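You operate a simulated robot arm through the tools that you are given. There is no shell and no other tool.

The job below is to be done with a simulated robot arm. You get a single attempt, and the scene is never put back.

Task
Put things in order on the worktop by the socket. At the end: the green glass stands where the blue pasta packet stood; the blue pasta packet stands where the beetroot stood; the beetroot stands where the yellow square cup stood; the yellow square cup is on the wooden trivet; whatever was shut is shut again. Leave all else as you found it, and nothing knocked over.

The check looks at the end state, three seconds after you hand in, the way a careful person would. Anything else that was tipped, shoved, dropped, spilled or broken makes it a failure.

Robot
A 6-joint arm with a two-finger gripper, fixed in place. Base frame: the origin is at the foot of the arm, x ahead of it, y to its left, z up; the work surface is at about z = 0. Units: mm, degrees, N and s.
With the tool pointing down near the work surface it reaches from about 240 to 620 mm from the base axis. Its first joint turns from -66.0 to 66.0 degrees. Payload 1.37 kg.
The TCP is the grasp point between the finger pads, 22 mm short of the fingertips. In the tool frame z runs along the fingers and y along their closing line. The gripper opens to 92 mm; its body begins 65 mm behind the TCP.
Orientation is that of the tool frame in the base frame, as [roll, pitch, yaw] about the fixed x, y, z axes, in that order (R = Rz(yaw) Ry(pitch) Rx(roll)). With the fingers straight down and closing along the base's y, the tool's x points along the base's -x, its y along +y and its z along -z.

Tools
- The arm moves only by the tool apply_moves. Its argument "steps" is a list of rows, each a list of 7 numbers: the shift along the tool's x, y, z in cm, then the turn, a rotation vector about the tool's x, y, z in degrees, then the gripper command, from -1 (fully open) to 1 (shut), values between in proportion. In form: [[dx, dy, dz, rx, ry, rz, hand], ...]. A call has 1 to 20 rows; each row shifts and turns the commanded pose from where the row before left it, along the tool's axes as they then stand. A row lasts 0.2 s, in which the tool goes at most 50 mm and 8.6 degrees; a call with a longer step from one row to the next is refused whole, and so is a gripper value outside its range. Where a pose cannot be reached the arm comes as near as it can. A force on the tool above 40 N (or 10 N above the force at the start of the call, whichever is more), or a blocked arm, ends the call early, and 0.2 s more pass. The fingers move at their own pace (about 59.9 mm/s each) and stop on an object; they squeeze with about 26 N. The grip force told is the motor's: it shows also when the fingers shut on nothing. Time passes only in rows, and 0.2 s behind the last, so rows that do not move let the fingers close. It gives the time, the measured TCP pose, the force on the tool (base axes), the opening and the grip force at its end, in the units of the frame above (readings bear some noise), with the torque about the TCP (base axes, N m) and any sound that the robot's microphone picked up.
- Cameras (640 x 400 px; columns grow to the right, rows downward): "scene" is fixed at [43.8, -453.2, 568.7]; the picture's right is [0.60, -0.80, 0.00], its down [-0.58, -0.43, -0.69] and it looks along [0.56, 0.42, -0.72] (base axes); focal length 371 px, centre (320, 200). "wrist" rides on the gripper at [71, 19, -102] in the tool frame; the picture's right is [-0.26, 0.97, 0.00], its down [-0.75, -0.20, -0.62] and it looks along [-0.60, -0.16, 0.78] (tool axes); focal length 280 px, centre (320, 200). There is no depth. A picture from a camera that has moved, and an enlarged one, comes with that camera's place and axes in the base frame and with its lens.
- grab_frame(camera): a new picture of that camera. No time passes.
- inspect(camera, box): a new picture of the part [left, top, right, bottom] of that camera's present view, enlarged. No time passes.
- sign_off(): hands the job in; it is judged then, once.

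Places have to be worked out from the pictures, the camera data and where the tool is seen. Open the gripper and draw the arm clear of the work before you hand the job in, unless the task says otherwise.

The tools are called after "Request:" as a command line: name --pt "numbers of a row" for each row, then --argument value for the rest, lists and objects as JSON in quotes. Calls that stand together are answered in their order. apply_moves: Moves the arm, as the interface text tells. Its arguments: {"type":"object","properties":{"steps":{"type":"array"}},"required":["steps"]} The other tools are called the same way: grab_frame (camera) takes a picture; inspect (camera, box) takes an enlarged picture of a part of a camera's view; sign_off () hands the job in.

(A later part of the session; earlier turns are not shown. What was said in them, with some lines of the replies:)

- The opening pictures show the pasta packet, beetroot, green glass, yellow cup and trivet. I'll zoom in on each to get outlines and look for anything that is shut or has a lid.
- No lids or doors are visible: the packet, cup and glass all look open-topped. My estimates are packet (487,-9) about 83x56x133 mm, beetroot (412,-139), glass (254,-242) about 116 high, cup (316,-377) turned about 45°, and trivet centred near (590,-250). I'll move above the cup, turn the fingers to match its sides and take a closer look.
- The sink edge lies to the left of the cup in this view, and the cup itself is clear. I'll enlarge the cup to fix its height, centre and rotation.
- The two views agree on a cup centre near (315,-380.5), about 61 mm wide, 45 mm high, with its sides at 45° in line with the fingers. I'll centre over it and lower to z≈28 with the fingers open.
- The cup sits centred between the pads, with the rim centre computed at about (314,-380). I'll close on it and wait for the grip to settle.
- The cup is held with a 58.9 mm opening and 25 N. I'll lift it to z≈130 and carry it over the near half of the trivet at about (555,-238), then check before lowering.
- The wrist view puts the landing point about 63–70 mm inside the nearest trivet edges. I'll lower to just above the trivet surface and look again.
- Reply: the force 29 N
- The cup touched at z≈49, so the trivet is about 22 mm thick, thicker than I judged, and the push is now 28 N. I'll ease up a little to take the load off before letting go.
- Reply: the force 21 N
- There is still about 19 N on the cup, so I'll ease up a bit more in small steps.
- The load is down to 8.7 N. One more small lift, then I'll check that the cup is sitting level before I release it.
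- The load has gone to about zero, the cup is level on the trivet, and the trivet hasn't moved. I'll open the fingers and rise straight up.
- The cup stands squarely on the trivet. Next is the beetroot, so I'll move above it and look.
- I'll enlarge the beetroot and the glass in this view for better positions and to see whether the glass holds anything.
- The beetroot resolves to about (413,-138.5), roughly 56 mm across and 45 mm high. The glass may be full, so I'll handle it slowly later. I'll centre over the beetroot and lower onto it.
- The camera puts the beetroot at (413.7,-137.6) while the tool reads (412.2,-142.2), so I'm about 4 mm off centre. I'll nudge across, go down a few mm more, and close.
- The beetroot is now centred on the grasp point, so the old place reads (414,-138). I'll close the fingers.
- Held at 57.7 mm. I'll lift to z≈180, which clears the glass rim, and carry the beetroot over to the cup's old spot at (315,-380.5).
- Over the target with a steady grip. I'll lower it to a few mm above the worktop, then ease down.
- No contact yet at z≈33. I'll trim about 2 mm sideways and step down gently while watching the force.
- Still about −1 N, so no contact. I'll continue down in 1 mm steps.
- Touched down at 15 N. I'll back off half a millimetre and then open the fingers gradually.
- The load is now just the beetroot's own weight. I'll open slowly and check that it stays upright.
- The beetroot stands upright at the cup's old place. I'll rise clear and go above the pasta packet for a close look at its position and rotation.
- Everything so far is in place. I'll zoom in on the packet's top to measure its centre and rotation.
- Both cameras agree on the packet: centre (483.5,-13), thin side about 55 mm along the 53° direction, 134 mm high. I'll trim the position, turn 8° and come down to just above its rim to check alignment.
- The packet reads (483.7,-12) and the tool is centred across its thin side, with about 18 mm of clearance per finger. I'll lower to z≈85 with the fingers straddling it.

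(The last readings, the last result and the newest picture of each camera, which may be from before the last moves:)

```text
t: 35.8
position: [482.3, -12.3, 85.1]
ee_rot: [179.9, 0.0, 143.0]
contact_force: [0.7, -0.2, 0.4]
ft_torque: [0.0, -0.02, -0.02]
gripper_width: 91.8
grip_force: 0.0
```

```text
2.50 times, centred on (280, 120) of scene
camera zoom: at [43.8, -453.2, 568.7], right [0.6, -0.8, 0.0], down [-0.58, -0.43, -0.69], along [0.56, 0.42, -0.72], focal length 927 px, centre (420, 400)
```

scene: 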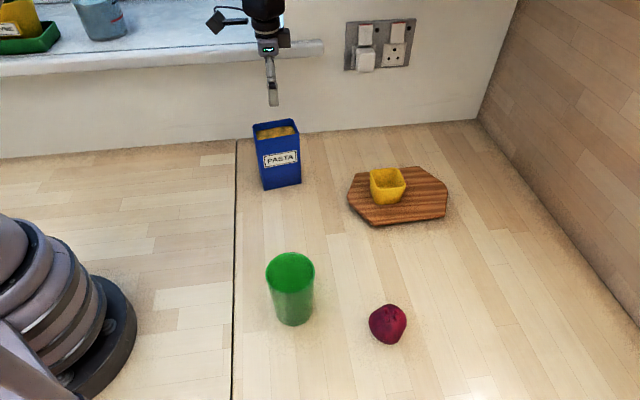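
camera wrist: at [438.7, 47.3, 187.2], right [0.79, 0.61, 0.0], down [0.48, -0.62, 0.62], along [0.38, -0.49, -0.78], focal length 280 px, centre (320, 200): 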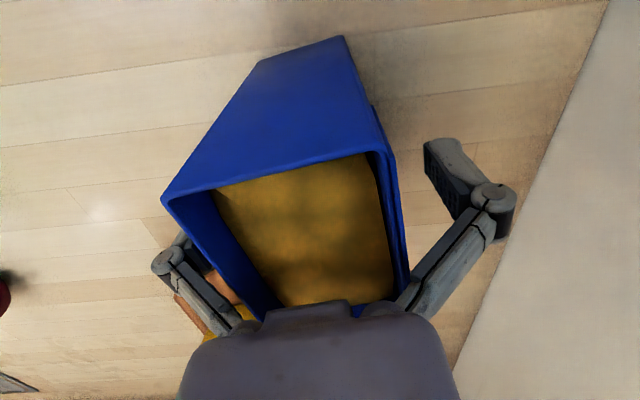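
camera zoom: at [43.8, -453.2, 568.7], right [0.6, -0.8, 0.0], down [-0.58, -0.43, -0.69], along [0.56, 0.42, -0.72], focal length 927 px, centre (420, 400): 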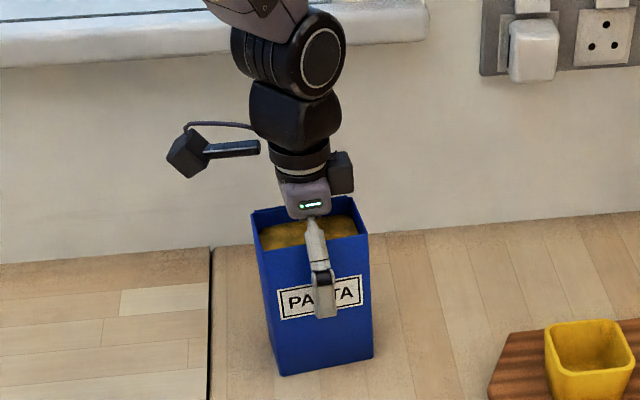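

Before closing, I'll look closer at the rear side, where there seems to be an extra layer such as a folded flap.

Request:
inspect --camera "wrist" --box '[330, 30, 460, 310]'

Request:
inspect --camera "scene" --box '[260, 110, 310, 150]'

```text
1.43 times, centred on (395, 170) of wrist
camera zoom: at [438.7, 47.3, 187.2], right [0.79, 0.61, 0.0], down [0.48, -0.62, 0.62], along [0.38, -0.49, -0.78], focal length 401 px, centre (213, 243)
```

zoom: 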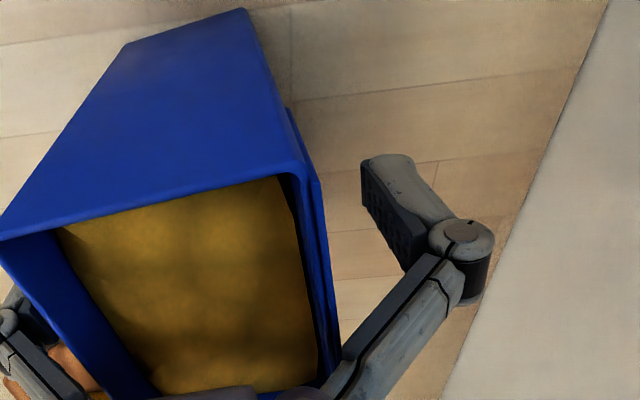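

```text
10.00 times, centred on (285, 130) of scene
camera zoom: at [43.8, -453.2, 568.7], right [0.6, -0.8, 0.0], down [-0.58, -0.43, -0.69], along [0.56, 0.42, -0.72], focal length 3710 px, centre (670, 900)
```

zoom: 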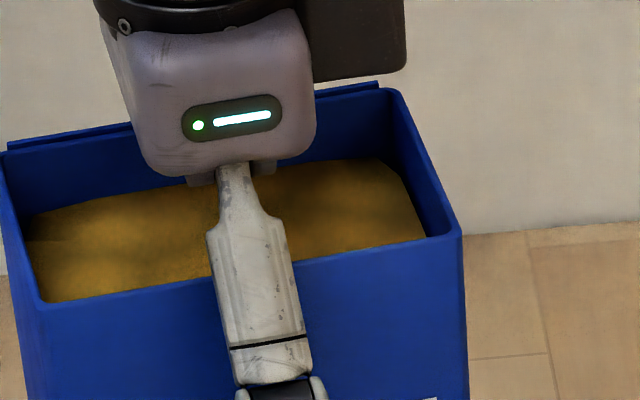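

There is a folded-back flap on the rear face, from the rim down to about z≈103. I'll go 7 mm lower so the pads press below the flap while the palm still clears the rim, then close.

Request:
apply_moves --pt "0 0 0.4 0 0 0 -1" --pt "0 0 0.3 0 0 0 -1" --pt "0 0 0 0 0 0 -1" --pt "0 0 0 0 0 0 0.0" --pt "0 0 0 0 0 0 1" --pt "0 0 0 0 0 0 1" --pt "0 0 0 0 0 0 1" --pt "0 0 0 0 0 0 1" --pt "0 0 0 0 0 0 1"

Request:
grab_frame --camera "wrist"

Request:
inspect --camera "scene" --box '[210, 40, 350, 200]'

```text
t: 37.1
position: [484.5, -13.2, 82.4]
ee_rot: [179.9, 0.3, 143.0]
contact_force: [-12.6, -5.8, 32.7]
ft_torque: [-0.86, 0.42, -0.18]
gripper_width: 85.4
grip_force: 25.2
stopped in row 6: the force on the tool passed its limit at 42 N (the readings are from after the stop); the commanded pose is now the measured one
```

```text
taken
camera wrist: at [439.4, 46.1, 183.8], right [0.79, 0.61, 0.0], down [0.48, -0.62, 0.63], along [0.39, -0.49, -0.78], focal length 280 px, centre (320, 200)
```

wrist: 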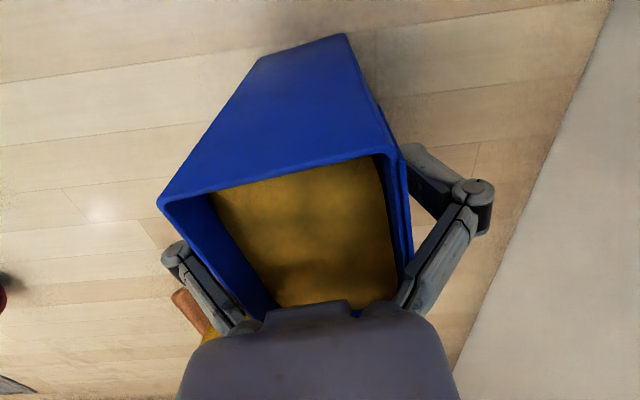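

```text
2.50 times, centred on (280, 120) of scene
camera zoom: at [43.6, -453.2, 568.7], right [0.6, -0.8, 0.0], down [-0.58, -0.43, -0.7], along [0.56, 0.42, -0.72], focal length 927 px, centre (420, 400)
```

zoom: 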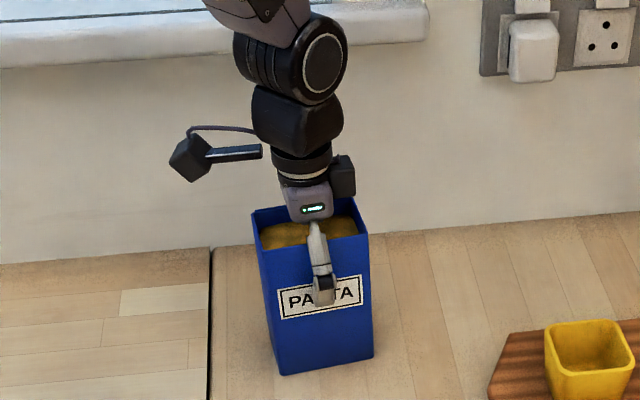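

The grip stopped at 85 mm with an upward push, so the flared finger links met the packet's rim because it is too deep between the fingers. I'll open, rise a little and check that the packet hasn't shifted.

Request:
apply_moves --pt "0 0 0 0 0 0 -1" --pt "0 0 0 0 0 0 -1" --pt "0 0 -0.5 0 0 0 -1" --pt "0 0 -1.0 0 0 0 -1" --pt "0 0 -1.5 0 0 0 -1" --pt "0 0 0 0 0 0 -1"

Request:
grab_frame --camera "wrist"

Request:
inspect --camera "scene" --box '[210, 40, 350, 200]'

```text
t: 38.5
position: [483.4, -12.1, 110.5]
ee_rot: [179.9, 0.1, 143.0]
contact_force: [-0.2, -0.3, 0.0]
ft_torque: [0.0, 0.03, 0.02]
gripper_width: 92.1
grip_force: 0.0
```

```text
taken
camera wrist: at [438.8, 47.7, 211.4], right [0.79, 0.61, 0.0], down [0.48, -0.62, 0.63], along [0.39, -0.49, -0.78], focal length 280 px, centre (320, 200)
```

wrist: 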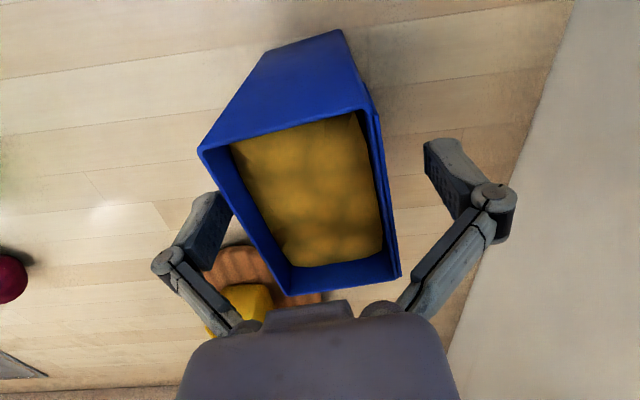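

```text
2.50 times, centred on (280, 120) of scene
camera zoom: at [43.8, -453.2, 568.7], right [0.6, -0.8, 0.0], down [-0.58, -0.43, -0.69], along [0.56, 0.42, -0.72], focal length 927 px, centre (420, 400)
```

zoom: 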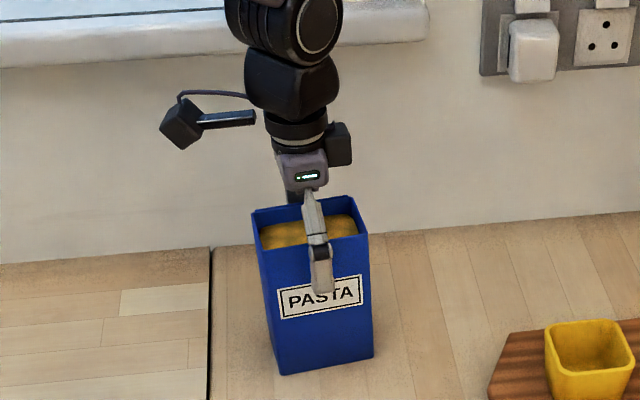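

The packet hasn't moved (centre 484,-12) and the tool sits centred at z≈110, with the rim about 23 mm above the grasp point and below the flare of the links. I'll close here.

Request:
apply_moves --pt "0 0 0 0 0 0 -0.5" --pt "0 0 0 0 0 0 -0.2" --pt "0 0 0 0 0 0 0.2" --pt "0 0 0 0 0 0 1" --pt "0 0 0 0 0 0 1" --pt "0 0 0 0 0 0 1"

Request:
grab_frame --camera "wrist"

Request:
inspect --camera "scene" --box '[210, 40, 350, 200]'

```text
t: 39.9
position: [483.6, -11.4, 109.7]
ee_rot: [179.9, 0.2, 143.0]
contact_force: [-1.4, -1.6, 5.1]
ft_torque: [-0.06, 0.12, 0.05]
gripper_width: 54.6
grip_force: 25.7
```

```text
taken
camera wrist: at [438.8, 47.5, 211.5], right [0.79, 0.61, 0.0], down [0.48, -0.62, 0.63], along [0.39, -0.49, -0.78], focal length 280 px, centre (320, 200)
```

wrist: 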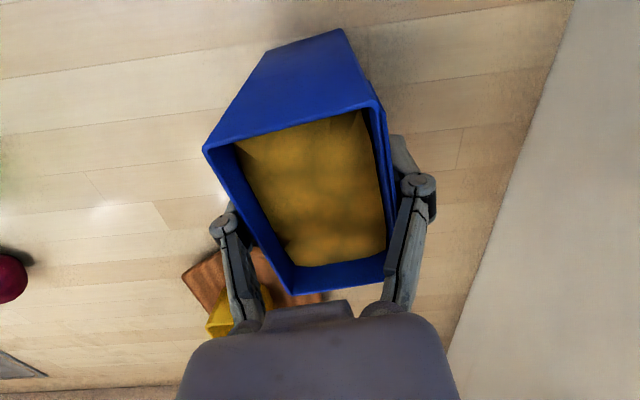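

```text
2.50 times, centred on (280, 120) of scene
camera zoom: at [43.8, -453.2, 568.7], right [0.6, -0.8, 0.0], down [-0.58, -0.43, -0.69], along [0.56, 0.42, -0.72], focal length 927 px, centre (420, 400)
```

zoom: 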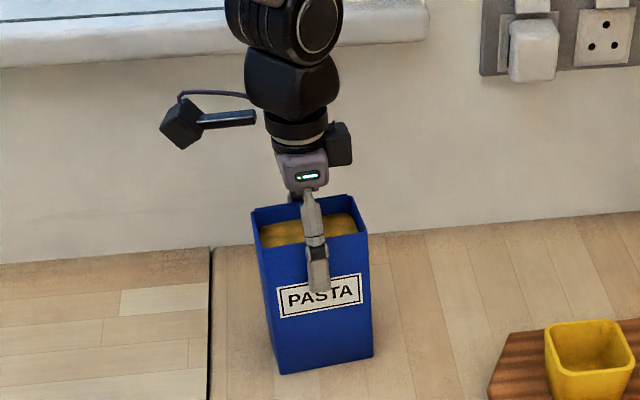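

The packet is gripped flat at 54.6 mm. I'll lift it 6 cm straight up and check that it hangs level before carrying it.

Request:
apply_moves --pt "0 0 -0.4 0 0 0 1" --pt "0 0 -0.6 0 0 0 1" --pt "0 0 -1.0 0 0 0 1" --pt "0 0 -1.5 0 0 0 1" --pt "0 0 -1.5 0 0 0 1" --pt "0 0 -1.0 0 0 0 1" --pt "0 0 0 0 0 0 1"

Request:
grab_frame --camera "wrist"

Request:
grab_frame --camera "scene"

```text
t: 41.5
position: [484.9, -11.8, 171.9]
ee_rot: [179.9, 0.2, 142.9]
contact_force: [0.4, 0.0, -2.7]
ft_torque: [-0.03, 0.0, 0.02]
gripper_width: 54.7
grip_force: 25.8
```

```text
taken
camera wrist: at [439.8, 45.9, 272.8], right [0.79, 0.61, 0.0], down [0.48, -0.62, 0.63], along [0.39, -0.49, -0.78], focal length 280 px, centre (320, 200)
```

wrist: 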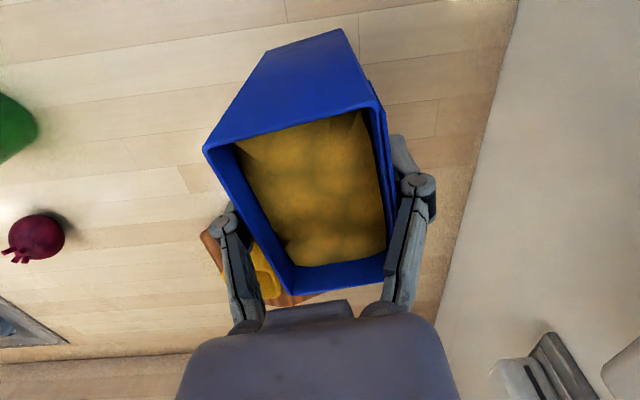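

```text
taken
```

scene: 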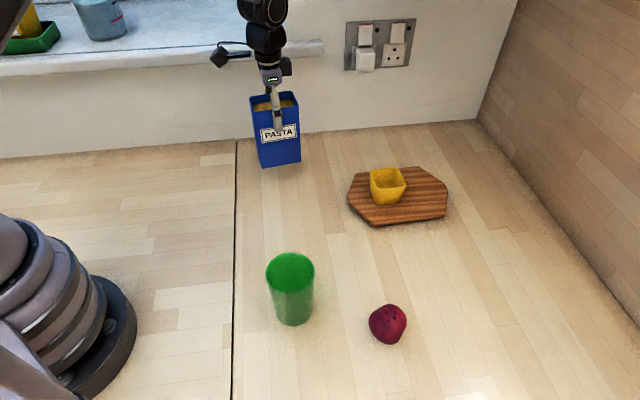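

It hangs level, about 2.7 N in weight. I'll carry it slowly to the beetroot's old spot at (414,-138).

Request:
apply_moves --pt "-0.2 -1.2 0 0 0 0 1" --pt "-0.3 -2.2 0 0 0 0 1" --pt "-0.35 -2.5 0 0 0 0 1" --pt "-0.35 -2.5 0 0 0 0 1" --pt "-0.35 -2.5 0 0 0 0 1" --pt "-0.3 -2.2 0 0 0 0 1" --pt "-0.15 -1.25 0 0 0 0 1" --pt "0 0 0 0 0 0 1" --pt "0 0 0 0 0 0 1"

Request:
grab_frame --camera "wrist"

Request:
grab_frame --camera "scene"

```text
t: 43.5
position: [414.7, -140.3, 170.0]
ee_rot: [179.9, 0.2, 142.9]
contact_force: [-0.2, -0.2, -1.1]
ft_torque: [0.0, 0.0, -0.01]
gripper_width: 54.5
grip_force: 25.5
```

```text
taken
camera wrist: at [369.7, -80.7, 271.9], right [0.79, 0.61, 0.0], down [0.48, -0.62, 0.63], along [0.39, -0.49, -0.78], focal length 280 px, centre (320, 200)
```

wrist: 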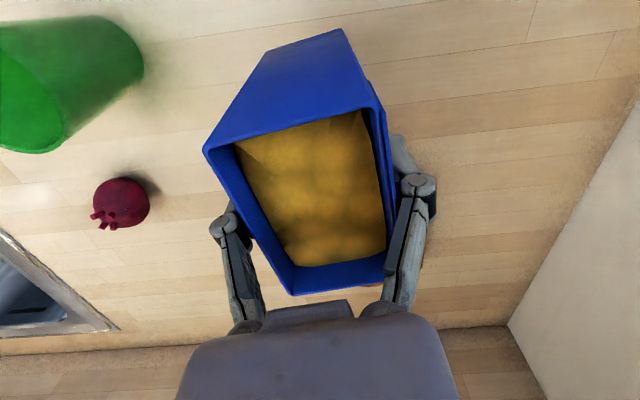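

```text
taken
```

scene: 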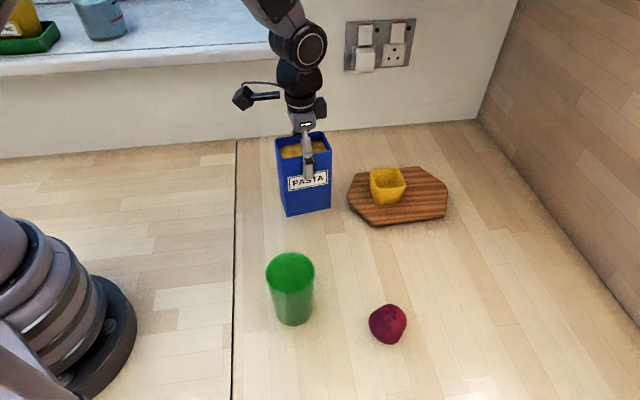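

At (414.7,-140) with an unchanged grip. I'll lower to about 3 mm above the worktop.

Request:
apply_moves --pt "0 0.1 1.5 0 0 0 1" --pt "0 0.05 2.0 0 0 0 1" --pt "0 0 1.2 0 0 0 1" --pt "0 0 0.6 0 0 0 1" --pt "0 0 0.3 0 0 0 1" --pt "0 0 0 0 0 0 1"

```text
t: 44.9
position: [414.5, -137.9, 113.7]
ee_rot: [179.8, 0.3, 143.1]
contact_force: [0.6, 0.5, -2.9]
ft_torque: [-0.01, 0.0, 0.02]
gripper_width: 54.6
grip_force: 25.7
```

No contact yet at z≈114, as expected. I'll step down in 1 mm moves.

Request:
apply_moves --pt "0 0 0.1 0 0 0 1" --pt "0 0 0.1 0 0 0 1" --pt "0 0 0 0 0 0 1"

```text
t: 45.7
position: [414.1, -138.0, 112.1]
ee_rot: [179.9, 0.2, 143.0]
contact_force: [0.3, -0.8, -2.7]
ft_torque: [0.01, 0.01, 0.0]
gripper_width: 54.5
grip_force: 25.9
```

Request:
apply_moves --pt "0 0 0.1 0 0 0 1" --pt "0 0 0 0 0 0 1"

```text
t: 46.3
position: [415.0, -137.4, 112.3]
ee_rot: [179.9, 0.0, 143.1]
contact_force: [-0.4, -0.5, -2.0]
ft_torque: [-0.02, 0.0, -0.04]
gripper_width: 54.8
grip_force: 25.5
```

Request:
apply_moves --pt "0 0 0.1 0 0 0 1" --pt "0 0 0 0 0 0 1"

```text
t: 46.9
position: [415.3, -138.8, 109.9]
ee_rot: [179.9, 0.1, 142.9]
contact_force: [-0.2, -1.3, -2.7]
ft_torque: [-0.01, -0.02, 0.0]
gripper_width: 54.8
grip_force: 25.7
```

The full weight is still on the gripper, so I'll keep lowering in 1 mm steps.

Request:
apply_moves --pt "0 0 0.1 0 0 0 1" --pt "0 0 0 0 0 0 1"

```text
t: 47.5
position: [415.6, -138.2, 109.2]
ee_rot: [179.9, 0.2, 143.1]
contact_force: [-3.0, 1.2, 11.9]
ft_torque: [0.38, 0.1, 0.09]
gripper_width: 54.7
grip_force: 26.2
```

It touched down at 12 N. I'll back off half a millimetre and look before releasing.

Request:
apply_moves --pt "0 0 -0.05 0 0 0 1" --pt "0 0 0 0 0 0 1"

Request:
inspect --camera "scene" --box '[240, 110, 380, 250]'

```text
t: 48.1
position: [415.2, -137.3, 110.3]
ee_rot: [179.9, 0.3, 143.0]
contact_force: [-1.9, -2.0, 14.8]
ft_torque: [0.24, 0.14, 0.03]
gripper_width: 54.8
grip_force: 25.6
```

```text
2.86 times, centred on (310, 180) of scene
camera zoom: at [43.7, -453.2, 568.7], right [0.6, -0.8, 0.0], down [-0.58, -0.43, -0.69], along [0.56, 0.42, -0.72], focal length 1060 px, centre (349, 257)
```

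zoom: 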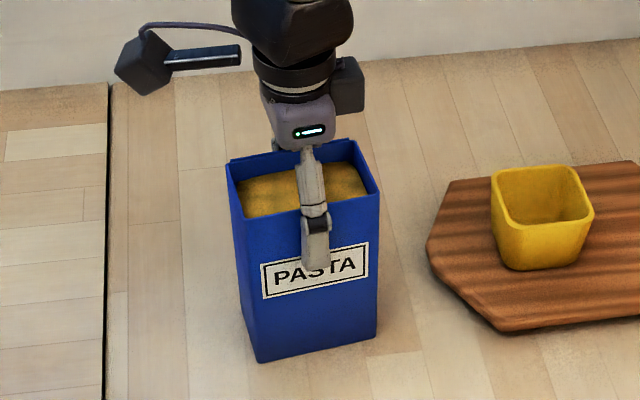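

The packet stands upright on the worktop, but about 15 N is still pressing down. I'll lift another fraction of a millimetre to unload it.

Request:
apply_moves --pt "0 0 -0.06 0 0 0 1" --pt "0 0 0 0 0 0 1"

```text
t: 48.7
position: [415.6, -138.8, 109.6]
ee_rot: [179.9, 0.4, 143.0]
contact_force: [1.4, -0.4, 2.0]
ft_torque: [-0.01, -0.41, 0.04]
gripper_width: 54.6
grip_force: 25.9
```

The load is nearly balanced. I'll open gradually and then rise straight up clear of the packet.

Request:
apply_moves --pt "0 0 0 0 0 0 -0.15" --pt "0 0 0 0 0 0 -0.22" --pt "0 0 0 0 0 0 -0.3" --pt "0 0 0 0 0 0 -0.5" --pt "0 0 0 0 0 0 -0.8" --pt "0 0 0 0 0 0 -1" --pt "0 0 0 0 0 0 -1" --pt "0 0 -1.5 0 0 0 -1" --pt "0 0 -3 0 0 0 -1" --pt "0 0 -4 0 0 0 -1" --pt "0 0 -4 0 0 0 -1" --pt "0 0 0 0 0 0 -1"

Request:
grab_frame --camera "scene"

Request:
grab_frame --camera "wrist"

```text
t: 51.3
position: [412.7, -136.8, 235.4]
ee_rot: [179.8, 0.2, 142.9]
contact_force: [-0.7, -0.6, 0.6]
ft_torque: [-0.02, 0.01, 0.01]
gripper_width: 91.9
grip_force: 0.0
```

```text
taken
```

scene: 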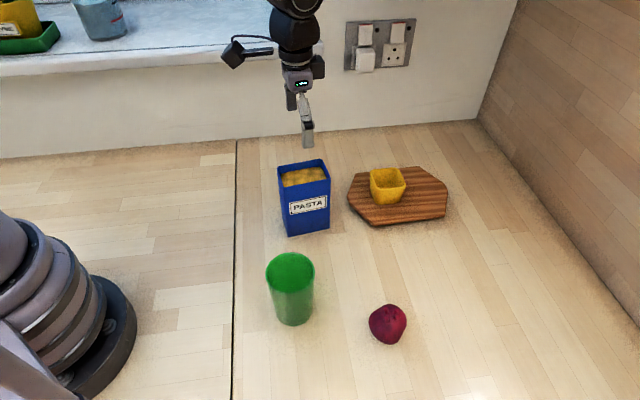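

```text
taken
camera wrist: at [367.9, -77.5, 336.6], right [0.79, 0.61, 0.0], down [0.48, -0.62, 0.63], along [0.39, -0.49, -0.78], focal length 280 px, centre (320, 200)
```

wrist: 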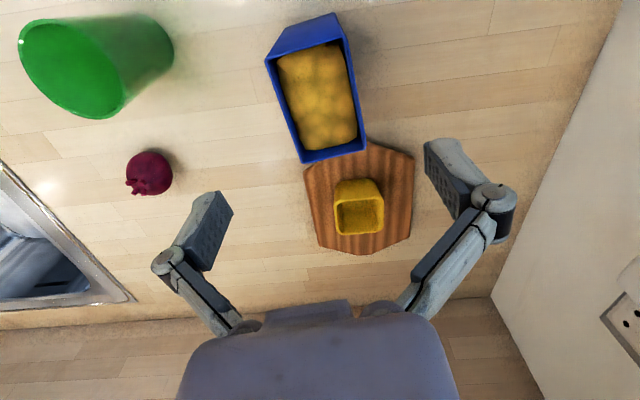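

The packet now stands at the beetroot's old place, upright and full. Last is the glass near (252,-244), so I'll move above it and look for contents and exact position.

Request:
apply_moves --pt "0.6 -1.8 0 0 0 0 -1" --pt "1.27 -3.65 0 0 0 0 -1" --pt "1.27 -3.65 0 0 0 0 -1" --pt "1.27 -3.65 0 0 0 0 -1" --pt "1.27 -3.65 0 0 0 0 -1" --pt "0.67 -1.85 0 0 0 0 -1" --pt "0 0 0 0 0 8 -1" --pt "0 0 0 0 0 0 -1"

Request:
grab_frame --camera "wrist"

Request:
inspect --camera "scene" --box '[240, 150, 440, 360]'

```text
t: 53.1
position: [253.9, -245.5, 233.6]
ee_rot: [180.0, 0.1, 135.0]
contact_force: [-0.6, -0.3, -0.3]
ft_torque: [0.0, 0.0, -0.06]
gripper_width: 91.9
grip_force: 0.1
```

```text
taken
camera wrist: at [217.2, -180.2, 335.8], right [0.87, 0.5, 0.0], down [0.39, -0.68, 0.63], along [0.31, -0.54, -0.78], focal length 280 px, centre (320, 200)
```

wrist: 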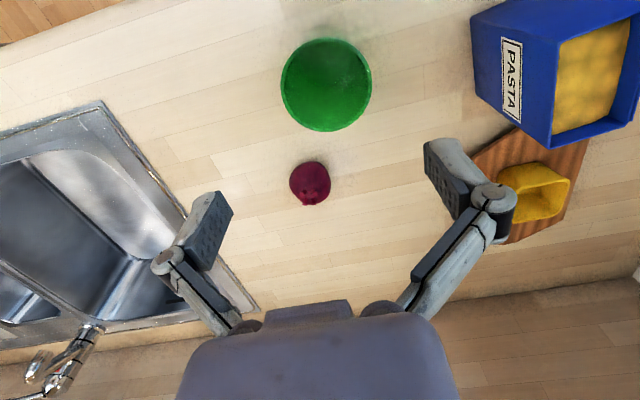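

```text
1.90 times, centred on (340, 255) of scene
camera zoom: at [43.8, -453.2, 568.7], right [0.6, -0.8, 0.0], down [-0.58, -0.43, -0.69], along [0.56, 0.42, -0.72], focal length 707 px, centre (282, 95)
```

zoom: 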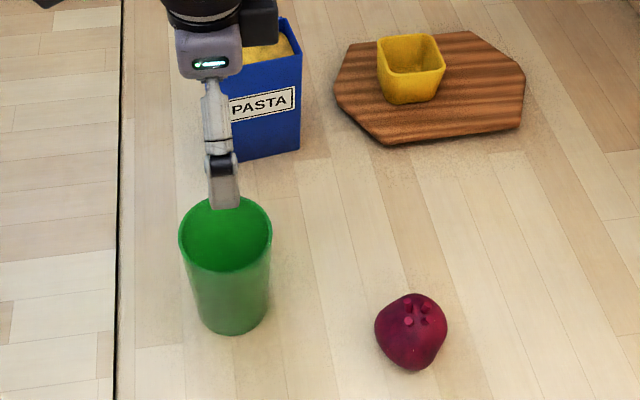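

I'll enlarge the glass from above to check the inside and measure its rim.

Request:
inspect --camera "wrist" --box '[265, 25, 385, 145]'

```text
3.33 times, centred on (325, 85) of wrist
camera zoom: at [217.2, -180.2, 335.8], right [0.87, 0.5, 0.0], down [0.39, -0.68, 0.63], along [0.31, -0.54, -0.78], focal length 935 px, centre (303, 583)
```

zoom: 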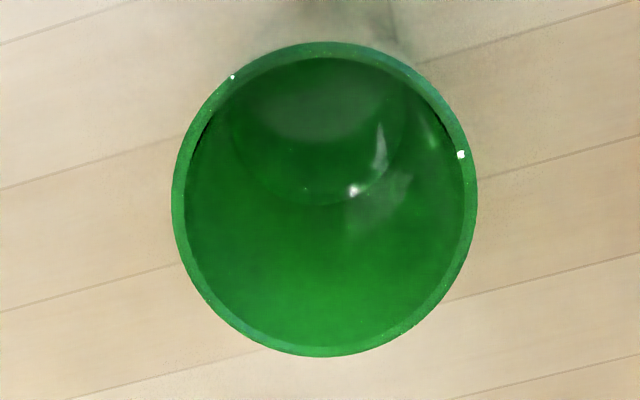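

The glass is empty (its bottom is visible), rim about 70 mm across and height about 110 mm. The wrist view suggests I need to shift roughly 8 mm, so I'll move and come down to just above the rim to re-measure.

Request:
apply_moves --pt "0.46 0.6 0 0 0 0 -1" --pt "0 0 3 0 0 0 -1" --pt "0 0 3 0 0 0 -1" --pt "0 0 1.6 0 0 0 -1" --pt "0 0 0 0 0 0 -1" --pt "0 0 0 0 0 0 -1"

Request:
inspect --camera "wrist" --box '[120, 20, 520, 270]'

Request:
inspect --camera "scene" --box '[220, 150, 380, 350]'

```text
t: 54.5
position: [255.6, -237.1, 156.7]
ee_rot: [179.9, 0.1, 135.0]
contact_force: [0.6, -0.4, 0.0]
ft_torque: [-0.02, -0.04, 0.01]
gripper_width: 91.9
grip_force: 0.0
```

```text
1.60 times, centred on (320, 145) of wrist
camera zoom: at [219.9, -172.9, 258.3], right [0.87, 0.5, 0.0], down [0.39, -0.68, 0.63], along [0.31, -0.54, -0.78], focal length 449 px, centre (320, 288)
```

zoom: 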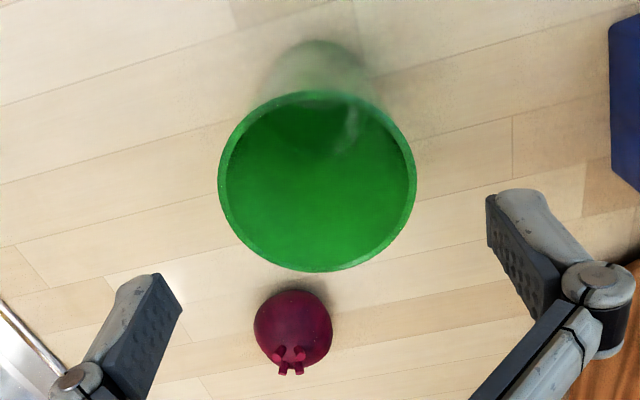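

```text
2.00 times, centred on (300, 250) of scene
camera zoom: at [43.8, -453.2, 568.7], right [0.6, -0.8, 0.0], down [-0.58, -0.43, -0.69], along [0.56, 0.42, -0.72], focal length 742 px, centre (360, 100)
```

zoom: 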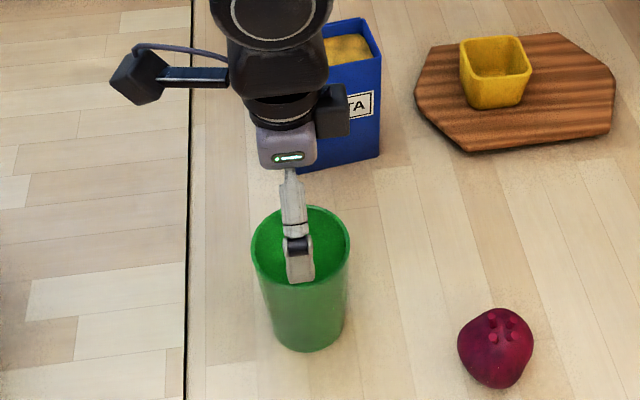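

The base and rim together give a glass centre of about (256,-237), height about 105 mm and rim about 72 mm. The tool is within 1–2 mm of that, leaving about 10 mm per side. I'll lower to z≈88.

Request:
apply_moves --pt "0.1 -0.05 1.0 0 0 0 -1" --pt "0 0 1.5 0 0 0 -1" --pt "0 0 1.5 0 0 0 -1" --pt "0 0 1.5 0 0 0 -1" --pt "0 0 1.0 0 0 0 -1" --pt "0 0 0.4 0 0 0 -1" --pt "0 0 0 0 0 0 -1"

Request:
grab_frame --camera "wrist"

Request:
inspect --camera "scene" --box '[220, 150, 380, 350]'

```text
t: 56.1
position: [253.8, -236.8, 88.3]
ee_rot: [179.9, 0.2, 135.0]
contact_force: [0.1, 0.0, 0.1]
ft_torque: [0.0, 0.0, 0.0]
gripper_width: 91.8
grip_force: 0.1
```

```text
taken
camera wrist: at [217.3, -173.1, 190.1], right [0.87, 0.5, 0.0], down [0.39, -0.68, 0.63], along [0.31, -0.54, -0.78], focal length 280 px, centre (320, 200)
```

wrist: 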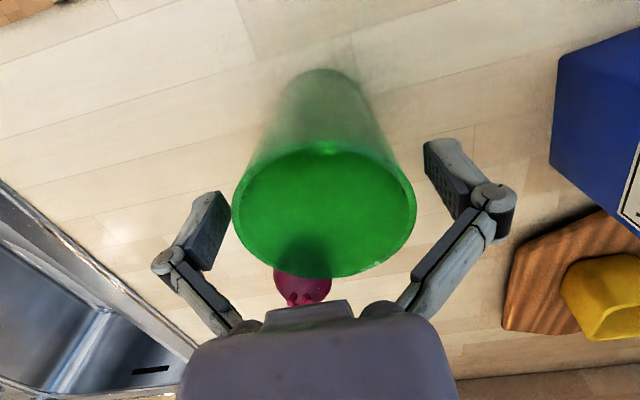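

```text
2.00 times, centred on (300, 250) of scene
camera zoom: at [43.8, -453.2, 568.7], right [0.6, -0.8, 0.0], down [-0.58, -0.43, -0.69], along [0.56, 0.42, -0.72], focal length 742 px, centre (360, 100)
```

zoom: 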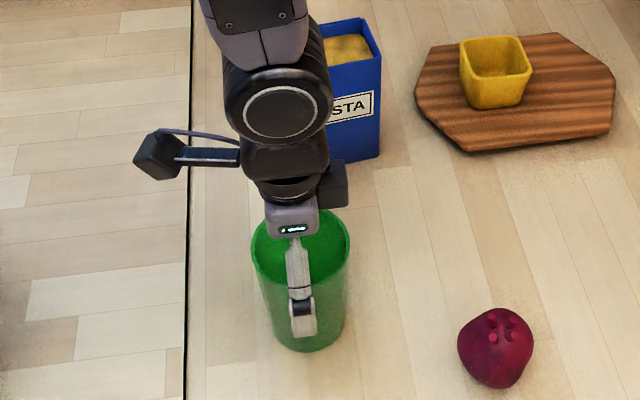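

The rim is centred within 2 mm and sits about 17 mm above the grasp point. I'll trim slightly and close gradually.

Request:
apply_moves --pt "0 0.15 0 0 0 0 -1" --pt "0 0 0 0 0 0 -0.75" --pt "0 0 0 0 0 0 -0.6" --pt "0 0 0 0 0 0 -0.4" --pt "0 0 0 0 0 0 0.0" --pt "0 0 0 0 0 0 1" --pt "0 0 0 0 0 0 1" --pt "0 0 0 0 0 0 1"

Request:
grab_frame --camera "wrist"

Request:
inspect --camera "scene" --box '[220, 150, 380, 350]'

```text
t: 57.9
position: [254.8, -236.7, 89.6]
ee_rot: [179.9, 0.1, 135.1]
contact_force: [-1.6, 1.5, 5.5]
ft_torque: [0.17, -0.06, 0.02]
gripper_width: 70.0
grip_force: 26.2
```

```text
taken
camera wrist: at [218.3, -171.9, 190.7], right [0.87, 0.5, 0.0], down [0.39, -0.68, 0.63], along [0.31, -0.54, -0.78], focal length 280 px, centre (320, 200)
```

wrist: 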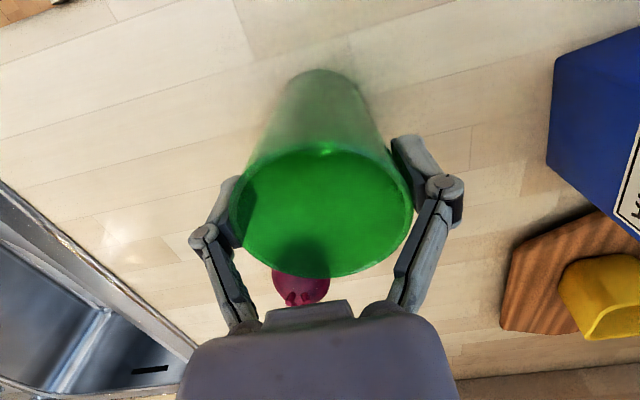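

```text
2.00 times, centred on (300, 250) of scene
camera zoom: at [43.8, -453.2, 568.7], right [0.6, -0.8, 0.0], down [-0.58, -0.43, -0.69], along [0.56, 0.42, -0.72], focal length 742 px, centre (360, 100)
```

zoom: 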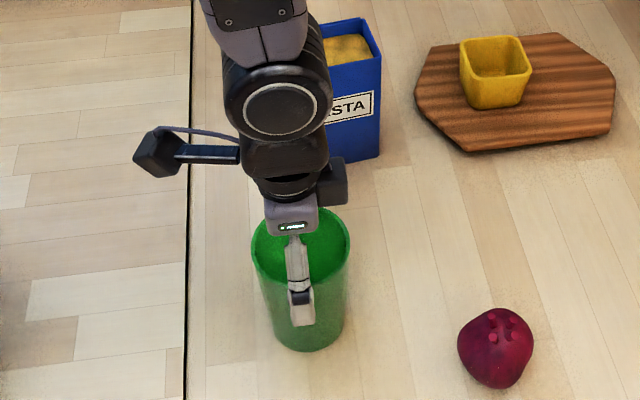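

The glass is held at 70 mm. I'll lift it gently by 3 cm and check that it hangs straight.

Request:
apply_moves --pt "0 0 -0.3 0 0 0 1" --pt "0 0 -0.5 0 0 0 1" --pt "0 0 -0.7 0 0 0 1" --pt "0 0 -0.8 0 0 0 1" --pt "0 0 -0.7 0 0 0 1" --pt "0 0 0 0 0 0 1" --pt "0 0 0 0 0 0 1"

Request:
grab_frame --camera "wrist"

Request:
inspect --camera "scene" --box '[220, 150, 380, 350]'

```text
t: 59.5
position: [256.4, -236.7, 121.1]
ee_rot: [179.8, 0.1, 135.0]
contact_force: [-0.5, 0.0, -2.2]
ft_torque: [0.03, 0.0, 0.0]
gripper_width: 69.3
grip_force: 25.9
```

```text
taken
camera wrist: at [219.5, -171.1, 222.2], right [0.87, 0.5, 0.0], down [0.39, -0.68, 0.63], along [0.31, -0.54, -0.78], focal length 280 px, centre (320, 200)
```

wrist: 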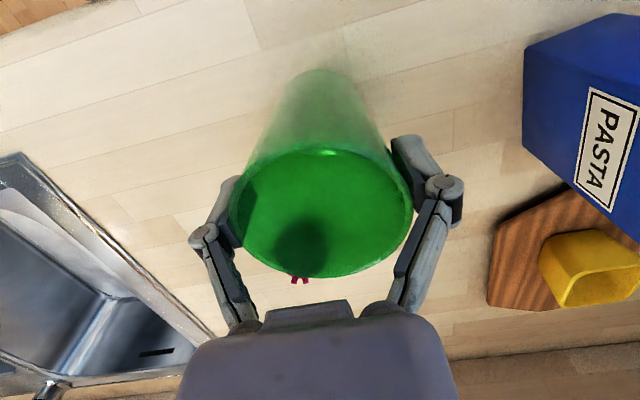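

```text
2.00 times, centred on (300, 250) of scene
camera zoom: at [43.8, -453.2, 568.7], right [0.6, -0.8, 0.0], down [-0.58, -0.43, -0.69], along [0.56, 0.42, -0.72], focal length 742 px, centre (360, 100)
```

zoom: 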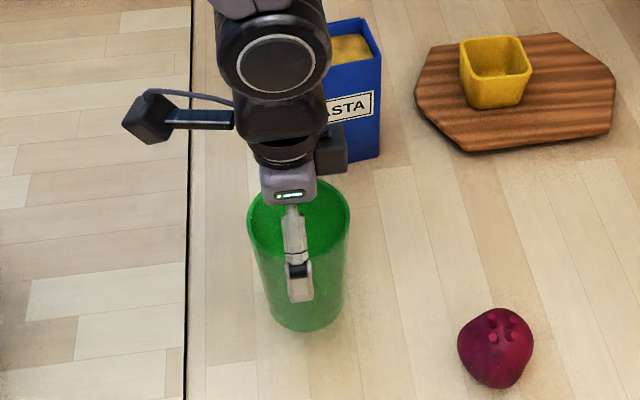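

It hangs straight and steady. I'll raise it to z≈260, well above the packet's rim, and carry it on a slightly bowed path around the packet to (484,-12).

Request:
apply_moves --pt "0 0 -1.5 0 0 0 1" --pt "0 0 -2.5 0 0 0 1" --pt "0 0 -3.0 0 0 0 1" --pt "0 0 -3.0 0 0 0 1" --pt "0 0 -2.5 0 0 0 1" --pt "0 0 -1.2 0 0 0 1" --pt "0.4 1.0 0 0 0 0 1" --pt "0.9 2.2 0 0 0 0 1" --pt "0.9 2.8 0 0 0 0 1" --pt "0.9 3.0 0 0 0 0 1" --pt "0.6 3.0 0 0 0 0 1" --pt "0.2 3.0 0 0 0 0 1" --pt "-0.2 3.0 0 0 0 0 1" --pt "-0.6 3.0 0 0 0 0 1" --pt "-0.9 3.0 0 0 0 0 1" --pt "-0.9 2.8 0 0 0 0 1" --pt "-0.9 2.2 0 0 0 0 1" --pt "-0.5 1.5 0 0 0 0 1" --pt "-0.1 1.0 0 0 0 0 1" --pt "0 0 0 0 0 0 1"

Request:
grab_frame --camera "wrist"

Request:
grab_frame --camera "scene"

```text
t: 63.7
position: [479.8, -15.0, 256.7]
ee_rot: [179.9, 0.1, 135.1]
contact_force: [-0.8, 0.3, -1.5]
ft_torque: [0.06, 0.0, -0.03]
gripper_width: 69.2
grip_force: 26.1
```

```text
taken
camera wrist: at [443.5, 49.7, 358.2], right [0.87, 0.5, 0.0], down [0.39, -0.68, 0.63], along [0.31, -0.54, -0.78], focal length 280 px, centre (320, 200)
```

wrist: 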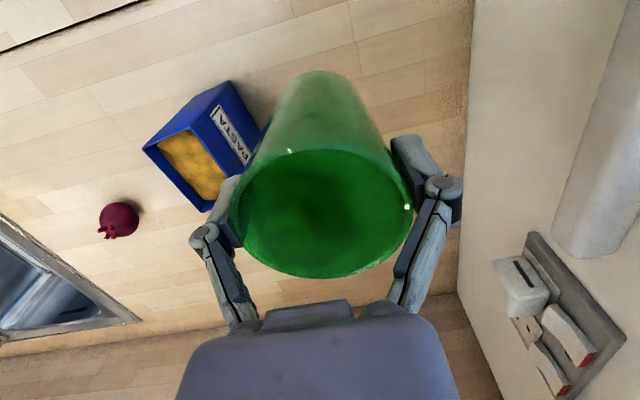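

```text
taken
```

scene: 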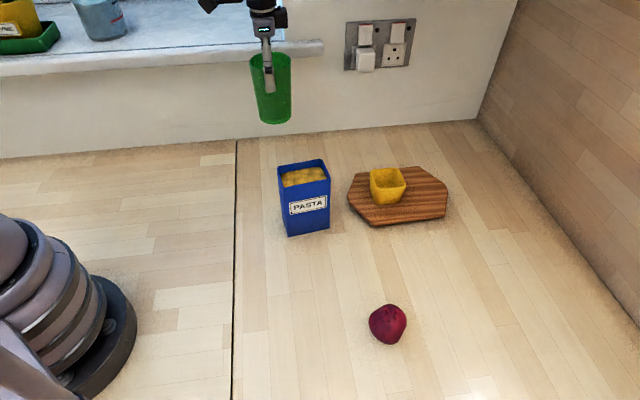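

Carried cleanly, still upright. I'll trim 5 mm to reach (484,-12) and lower to near the worktop.

Request:
apply_moves --pt "-0.08 0.5 0.5 0 0 0 1" --pt "0 0 2.0 0 0 0 1" --pt "0 0 3.0 0 0 0 1" --pt "0 0 3.0 0 0 0 1" --pt "0 0 3.0 0 0 0 1" --pt "0 0 2.0 0 0 0 1" --pt "0 0 1.2 0 0 0 1" --pt "0 0 0.5 0 0 0 1" --pt "0 0 0 0 0 0 1" --pt "0 0 0 0 0 0 1"

Request:
inspect --camera "scene" --box '[210, 50, 350, 250]'

```text
t: 65.9
position: [481.6, -12.2, 104.8]
ee_rot: [179.9, 0.1, 135.1]
contact_force: [-0.6, 0.6, -1.5]
ft_torque: [-0.02, 0.0, 0.0]
gripper_width: 69.0
grip_force: 26.3
```

```text
2.00 times, centred on (280, 150) of scene
camera zoom: at [43.8, -453.2, 568.7], right [0.6, -0.8, 0.0], down [-0.58, -0.43, -0.69], along [0.56, 0.42, -0.72], focal length 742 px, centre (400, 300)
```

zoom: 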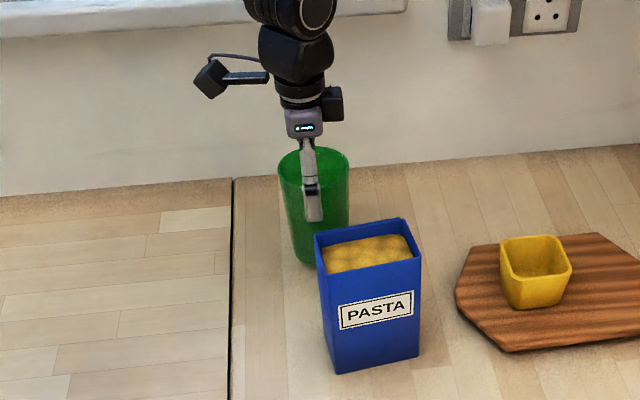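

At (481.6,-12) and z≈105, with about 15 mm to go. I'll lower 1.2 cm and then step carefully.

Request:
apply_moves --pt "-0.1 0.1 0.5 0 0 0 1" --pt "0 0 0.4 0 0 0 1" --pt "0 0 0.2 0 0 0 1" --pt "0 0 0.1 0 0 0 1" --pt "0 0 0 0 0 0 1"

```text
t: 67.1
position: [483.5, -12.3, 93.8]
ee_rot: [179.9, 0.2, 134.9]
contact_force: [-0.5, -0.7, -2.0]
ft_torque: [-0.01, 0.01, -0.06]
gripper_width: 69.5
grip_force: 26.1
```

Request:
apply_moves --pt "0 0 0.1 0 0 0 1" --pt "0 0 0.1 0 0 0 1" --pt "0 0 0 0 0 0 1"

```text
t: 67.9
position: [484.2, -11.3, 90.5]
ee_rot: [179.9, 0.2, 135.0]
contact_force: [0.7, 1.3, -2.2]
ft_torque: [0.0, 0.02, 0.01]
gripper_width: 68.8
grip_force: 26.1
```

No contact yet at z≈90.5. One millimetre at a time now.

Request:
apply_moves --pt "0 0 0.1 0 0 0 1" --pt "0 0 0 0 0 0 1"

```text
t: 68.5
position: [484.0, -11.6, 90.5]
ee_rot: [179.9, 0.1, 135.1]
contact_force: [-0.5, 0.5, -2.4]
ft_torque: [0.02, 0.01, -0.01]
gripper_width: 69.2
grip_force: 25.9
```

Request:
apply_moves --pt "0 0 0.1 0 0 0 1" --pt "0 0 0 0 0 0 1"

```text
t: 69.1
position: [483.8, -12.5, 90.2]
ee_rot: [179.9, 0.2, 135.0]
contact_force: [-1.4, 1.1, 2.1]
ft_torque: [0.02, 0.06, 0.0]
gripper_width: 68.9
grip_force: 26.3
```

First contact, with the reading swung from −2.3 to +2 N, so the glass is just standing. I'll open gradually and check it.

Request:
apply_moves --pt "0 0 0 0 0 0 -0.45" --pt "0 0 0 0 0 0 -0.52" --pt "0 0 0 0 0 0 -0.6" --pt "0 0 0 0 0 0 -0.75" --pt "0 0 0 0 0 0 -1" --pt "0 0 0 0 0 0 -1"

Request:
grab_frame --camera "wrist"

Request:
inspect --camera "scene" --box '[210, 50, 350, 250]'

```text
t: 70.5
position: [483.4, -12.1, 88.6]
ee_rot: [179.8, 0.2, 135.0]
contact_force: [0.6, 0.7, -0.5]
ft_torque: [0.0, -0.03, 0.02]
gripper_width: 92.2
grip_force: 0.1
```

```text
taken
camera wrist: at [448.0, 52.9, 190.8], right [0.87, 0.5, 0.0], down [0.39, -0.68, 0.63], along [0.31, -0.54, -0.78], focal length 280 px, centre (320, 200)
```

wrist: 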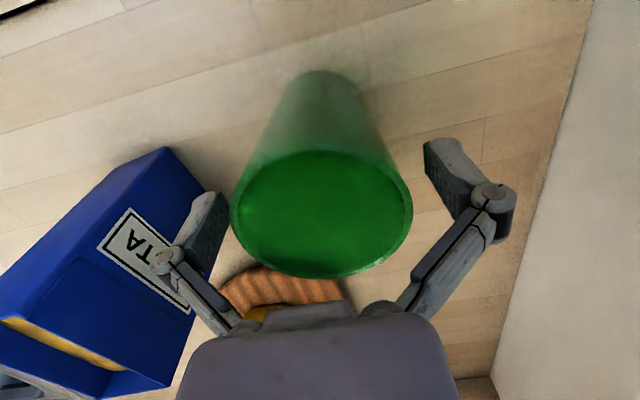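

```text
2.00 times, centred on (280, 150) of scene
camera zoom: at [43.8, -453.2, 568.7], right [0.6, -0.8, 0.0], down [-0.58, -0.43, -0.69], along [0.56, 0.42, -0.72], focal length 742 px, centre (400, 300)
```

zoom: 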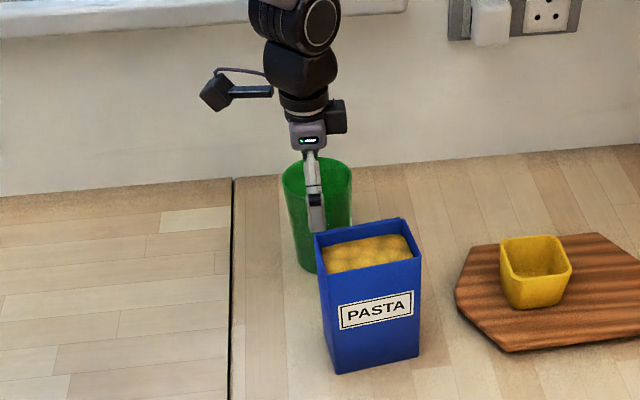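

The glass stands upright on the packet's old spot with the fingers free. I'll rise straight up and then draw the arm back toward its starting pose.

Request:
apply_moves --pt "0 0 -1.0 0 0 0 -1" --pt "0 0 -2.0 0 0 0 -1" --pt "0 0 -3.0 0 0 0 -1" --pt "0 0 -4.0 0 0 0 -1" --pt "0 0 -4.0 0 0 0 -1" --pt "0 0 -3.0 0 0 0 -1" --pt "0 0 0 0 0 0 -1"

Request:
grab_frame --camera "scene"

Request:
grab_frame --camera "wrist"

```text
t: 72.1
position: [486.8, -11.6, 259.3]
ee_rot: [180.0, 0.1, 135.0]
contact_force: [-0.4, 0.3, 0.3]
ft_torque: [0.01, 0.04, -0.02]
gripper_width: 91.9
grip_force: 0.1
```

```text
taken
```

scene: 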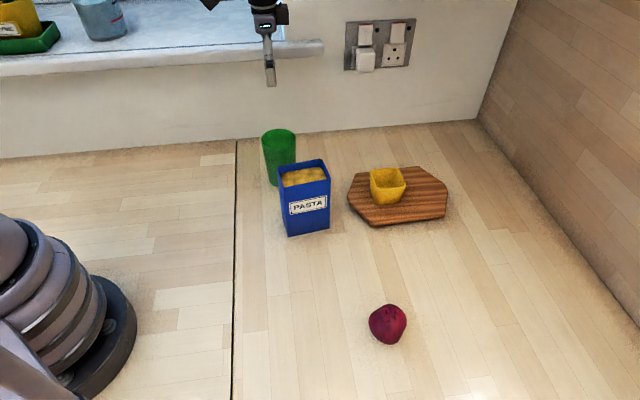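

```text
taken
camera wrist: at [450.0, 52.7, 360.8], right [0.87, 0.5, 0.0], down [0.39, -0.68, 0.63], along [0.31, -0.54, -0.78], focal length 280 px, centre (320, 200)
```

wrist: 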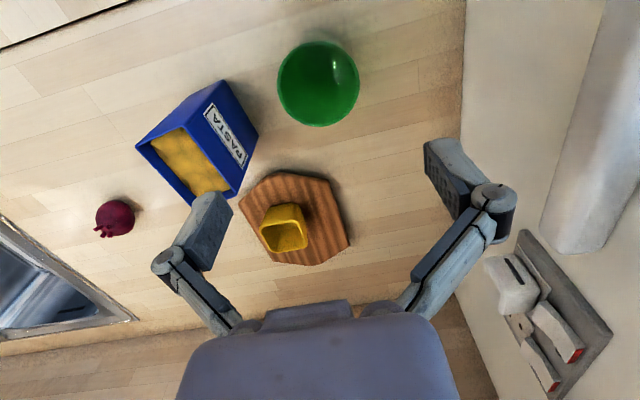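

All four items stand where wanted: the glass measures (485,-12), the packet about (416,-137), the beetroot about (314,-381), and the cup is well inside the trivet. I'll draw the arm back to open space at height.

Request:
apply_moves --pt "0 0 -1.5 0 0 0 -1" --pt "-0.62 -3.7 -0.2 0 0 0 -1" --pt "-0.62 -3.79 -0.2 0 0 0 -1" --pt "-0.62 -3.79 -0.2 0 0 0 -1" --pt "-0.62 -3.79 -0.2 0 0 0 -1" --pt "-0.62 -3.79 -0.2 0 0 0 -1" --pt "-0.62 -3.79 -0.2 0 0 0 -1" --pt "-0.62 -3.79 -0.2 0 0 0 -1" --pt "0 0 0 0 0 0 -1" --pt "0 0 0 0 0 0 -1"

Request:
grab_frame --camera "scene"

Request:
grab_frame --camera "wrist"

Request:
inspect --camera "scene" --box '[240, 110, 460, 250]'

```text
t: 74.3
position: [326.3, -228.0, 288.0]
ee_rot: [179.9, 0.1, 135.0]
contact_force: [-0.4, 0.1, 0.4]
ft_torque: [0.01, -0.03, -0.01]
gripper_width: 92.0
grip_force: 0.0
```

```text
taken
```

scene: 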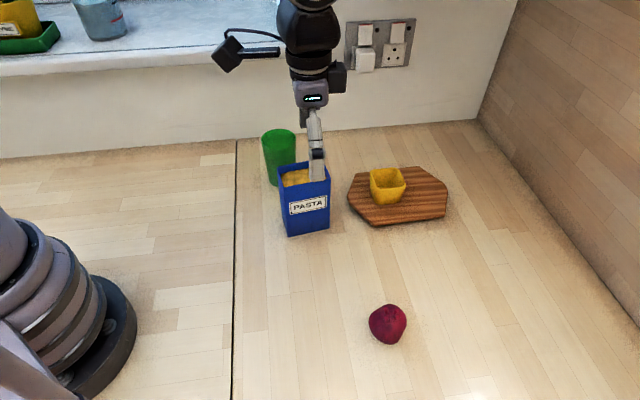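

```text
taken
camera wrist: at [289.1, -163.3, 388.9], right [0.87, 0.5, 0.0], down [0.39, -0.68, 0.63], along [0.31, -0.54, -0.78], focal length 280 px, centre (320, 200)
```

wrist: 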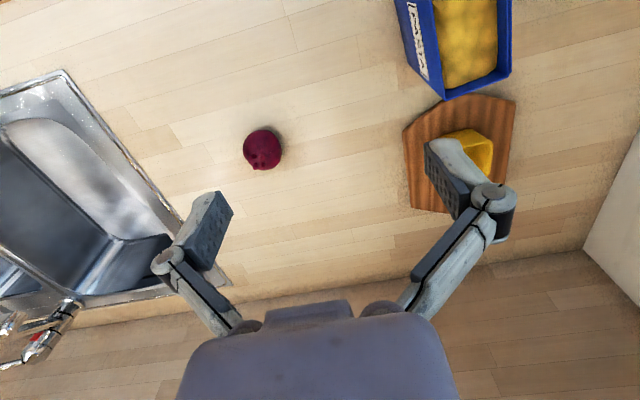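

```text
2.86 times, centred on (350, 180) of scene
camera zoom: at [43.8, -453.2, 568.7], right [0.6, -0.8, 0.0], down [-0.58, -0.43, -0.69], along [0.56, 0.42, -0.72], focal length 1060 px, centre (234, 257)
```

zoom: 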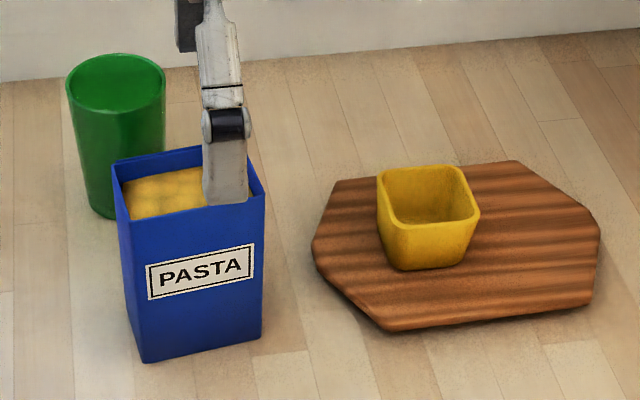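

The last pictures show the glass, packet, beetroot and cup all upright in their new places. The trivet hasn't moved, nothing was found shut at the start, and the open gripper is well clear at z≈288. I'm handing the job in.

Request:
sign_off

```text
The job is handed in.
```

The worktop by the socket is in order and I've handed the job in. I haven't seen the result of the check.

| Item | Where it stands now | Measured at (x, y, mm) | Target (x, y, mm) |
|---|---|---|---|
| Yellow square cup | on the wooden trivet, well inside its edges | about (555, -238) | any spot on the trivet |
| Beetroot | where the cup stood | about (314, -381) | (315, -380.5) |
| Blue pasta packet | where the beetroot stood | about (416, -137) | (414, -138) |
| Green glass | where the packet stood | about (485, -12) | (484, -12) |

- **Standing:** All four were upright in the last pictures. The packet was still full, and the glass was empty from the start.
- **Shut things:** I saw nothing that was shut at the start, so there was nothing to close again. The packet was already open, with its flap folded back.
- **First grip on the packet:** The fingers caught its rim because I had gone too deep, and the arm stopped at its force limit. I backed off, saw that the packet had not moved, and gripped it higher.
- **Trivet:** The cup was pressed on it with about 28 N for a moment while being set down. The trivet had not moved afterwards.

The gripper is open and the arm is clear, at about z = 288 mm.
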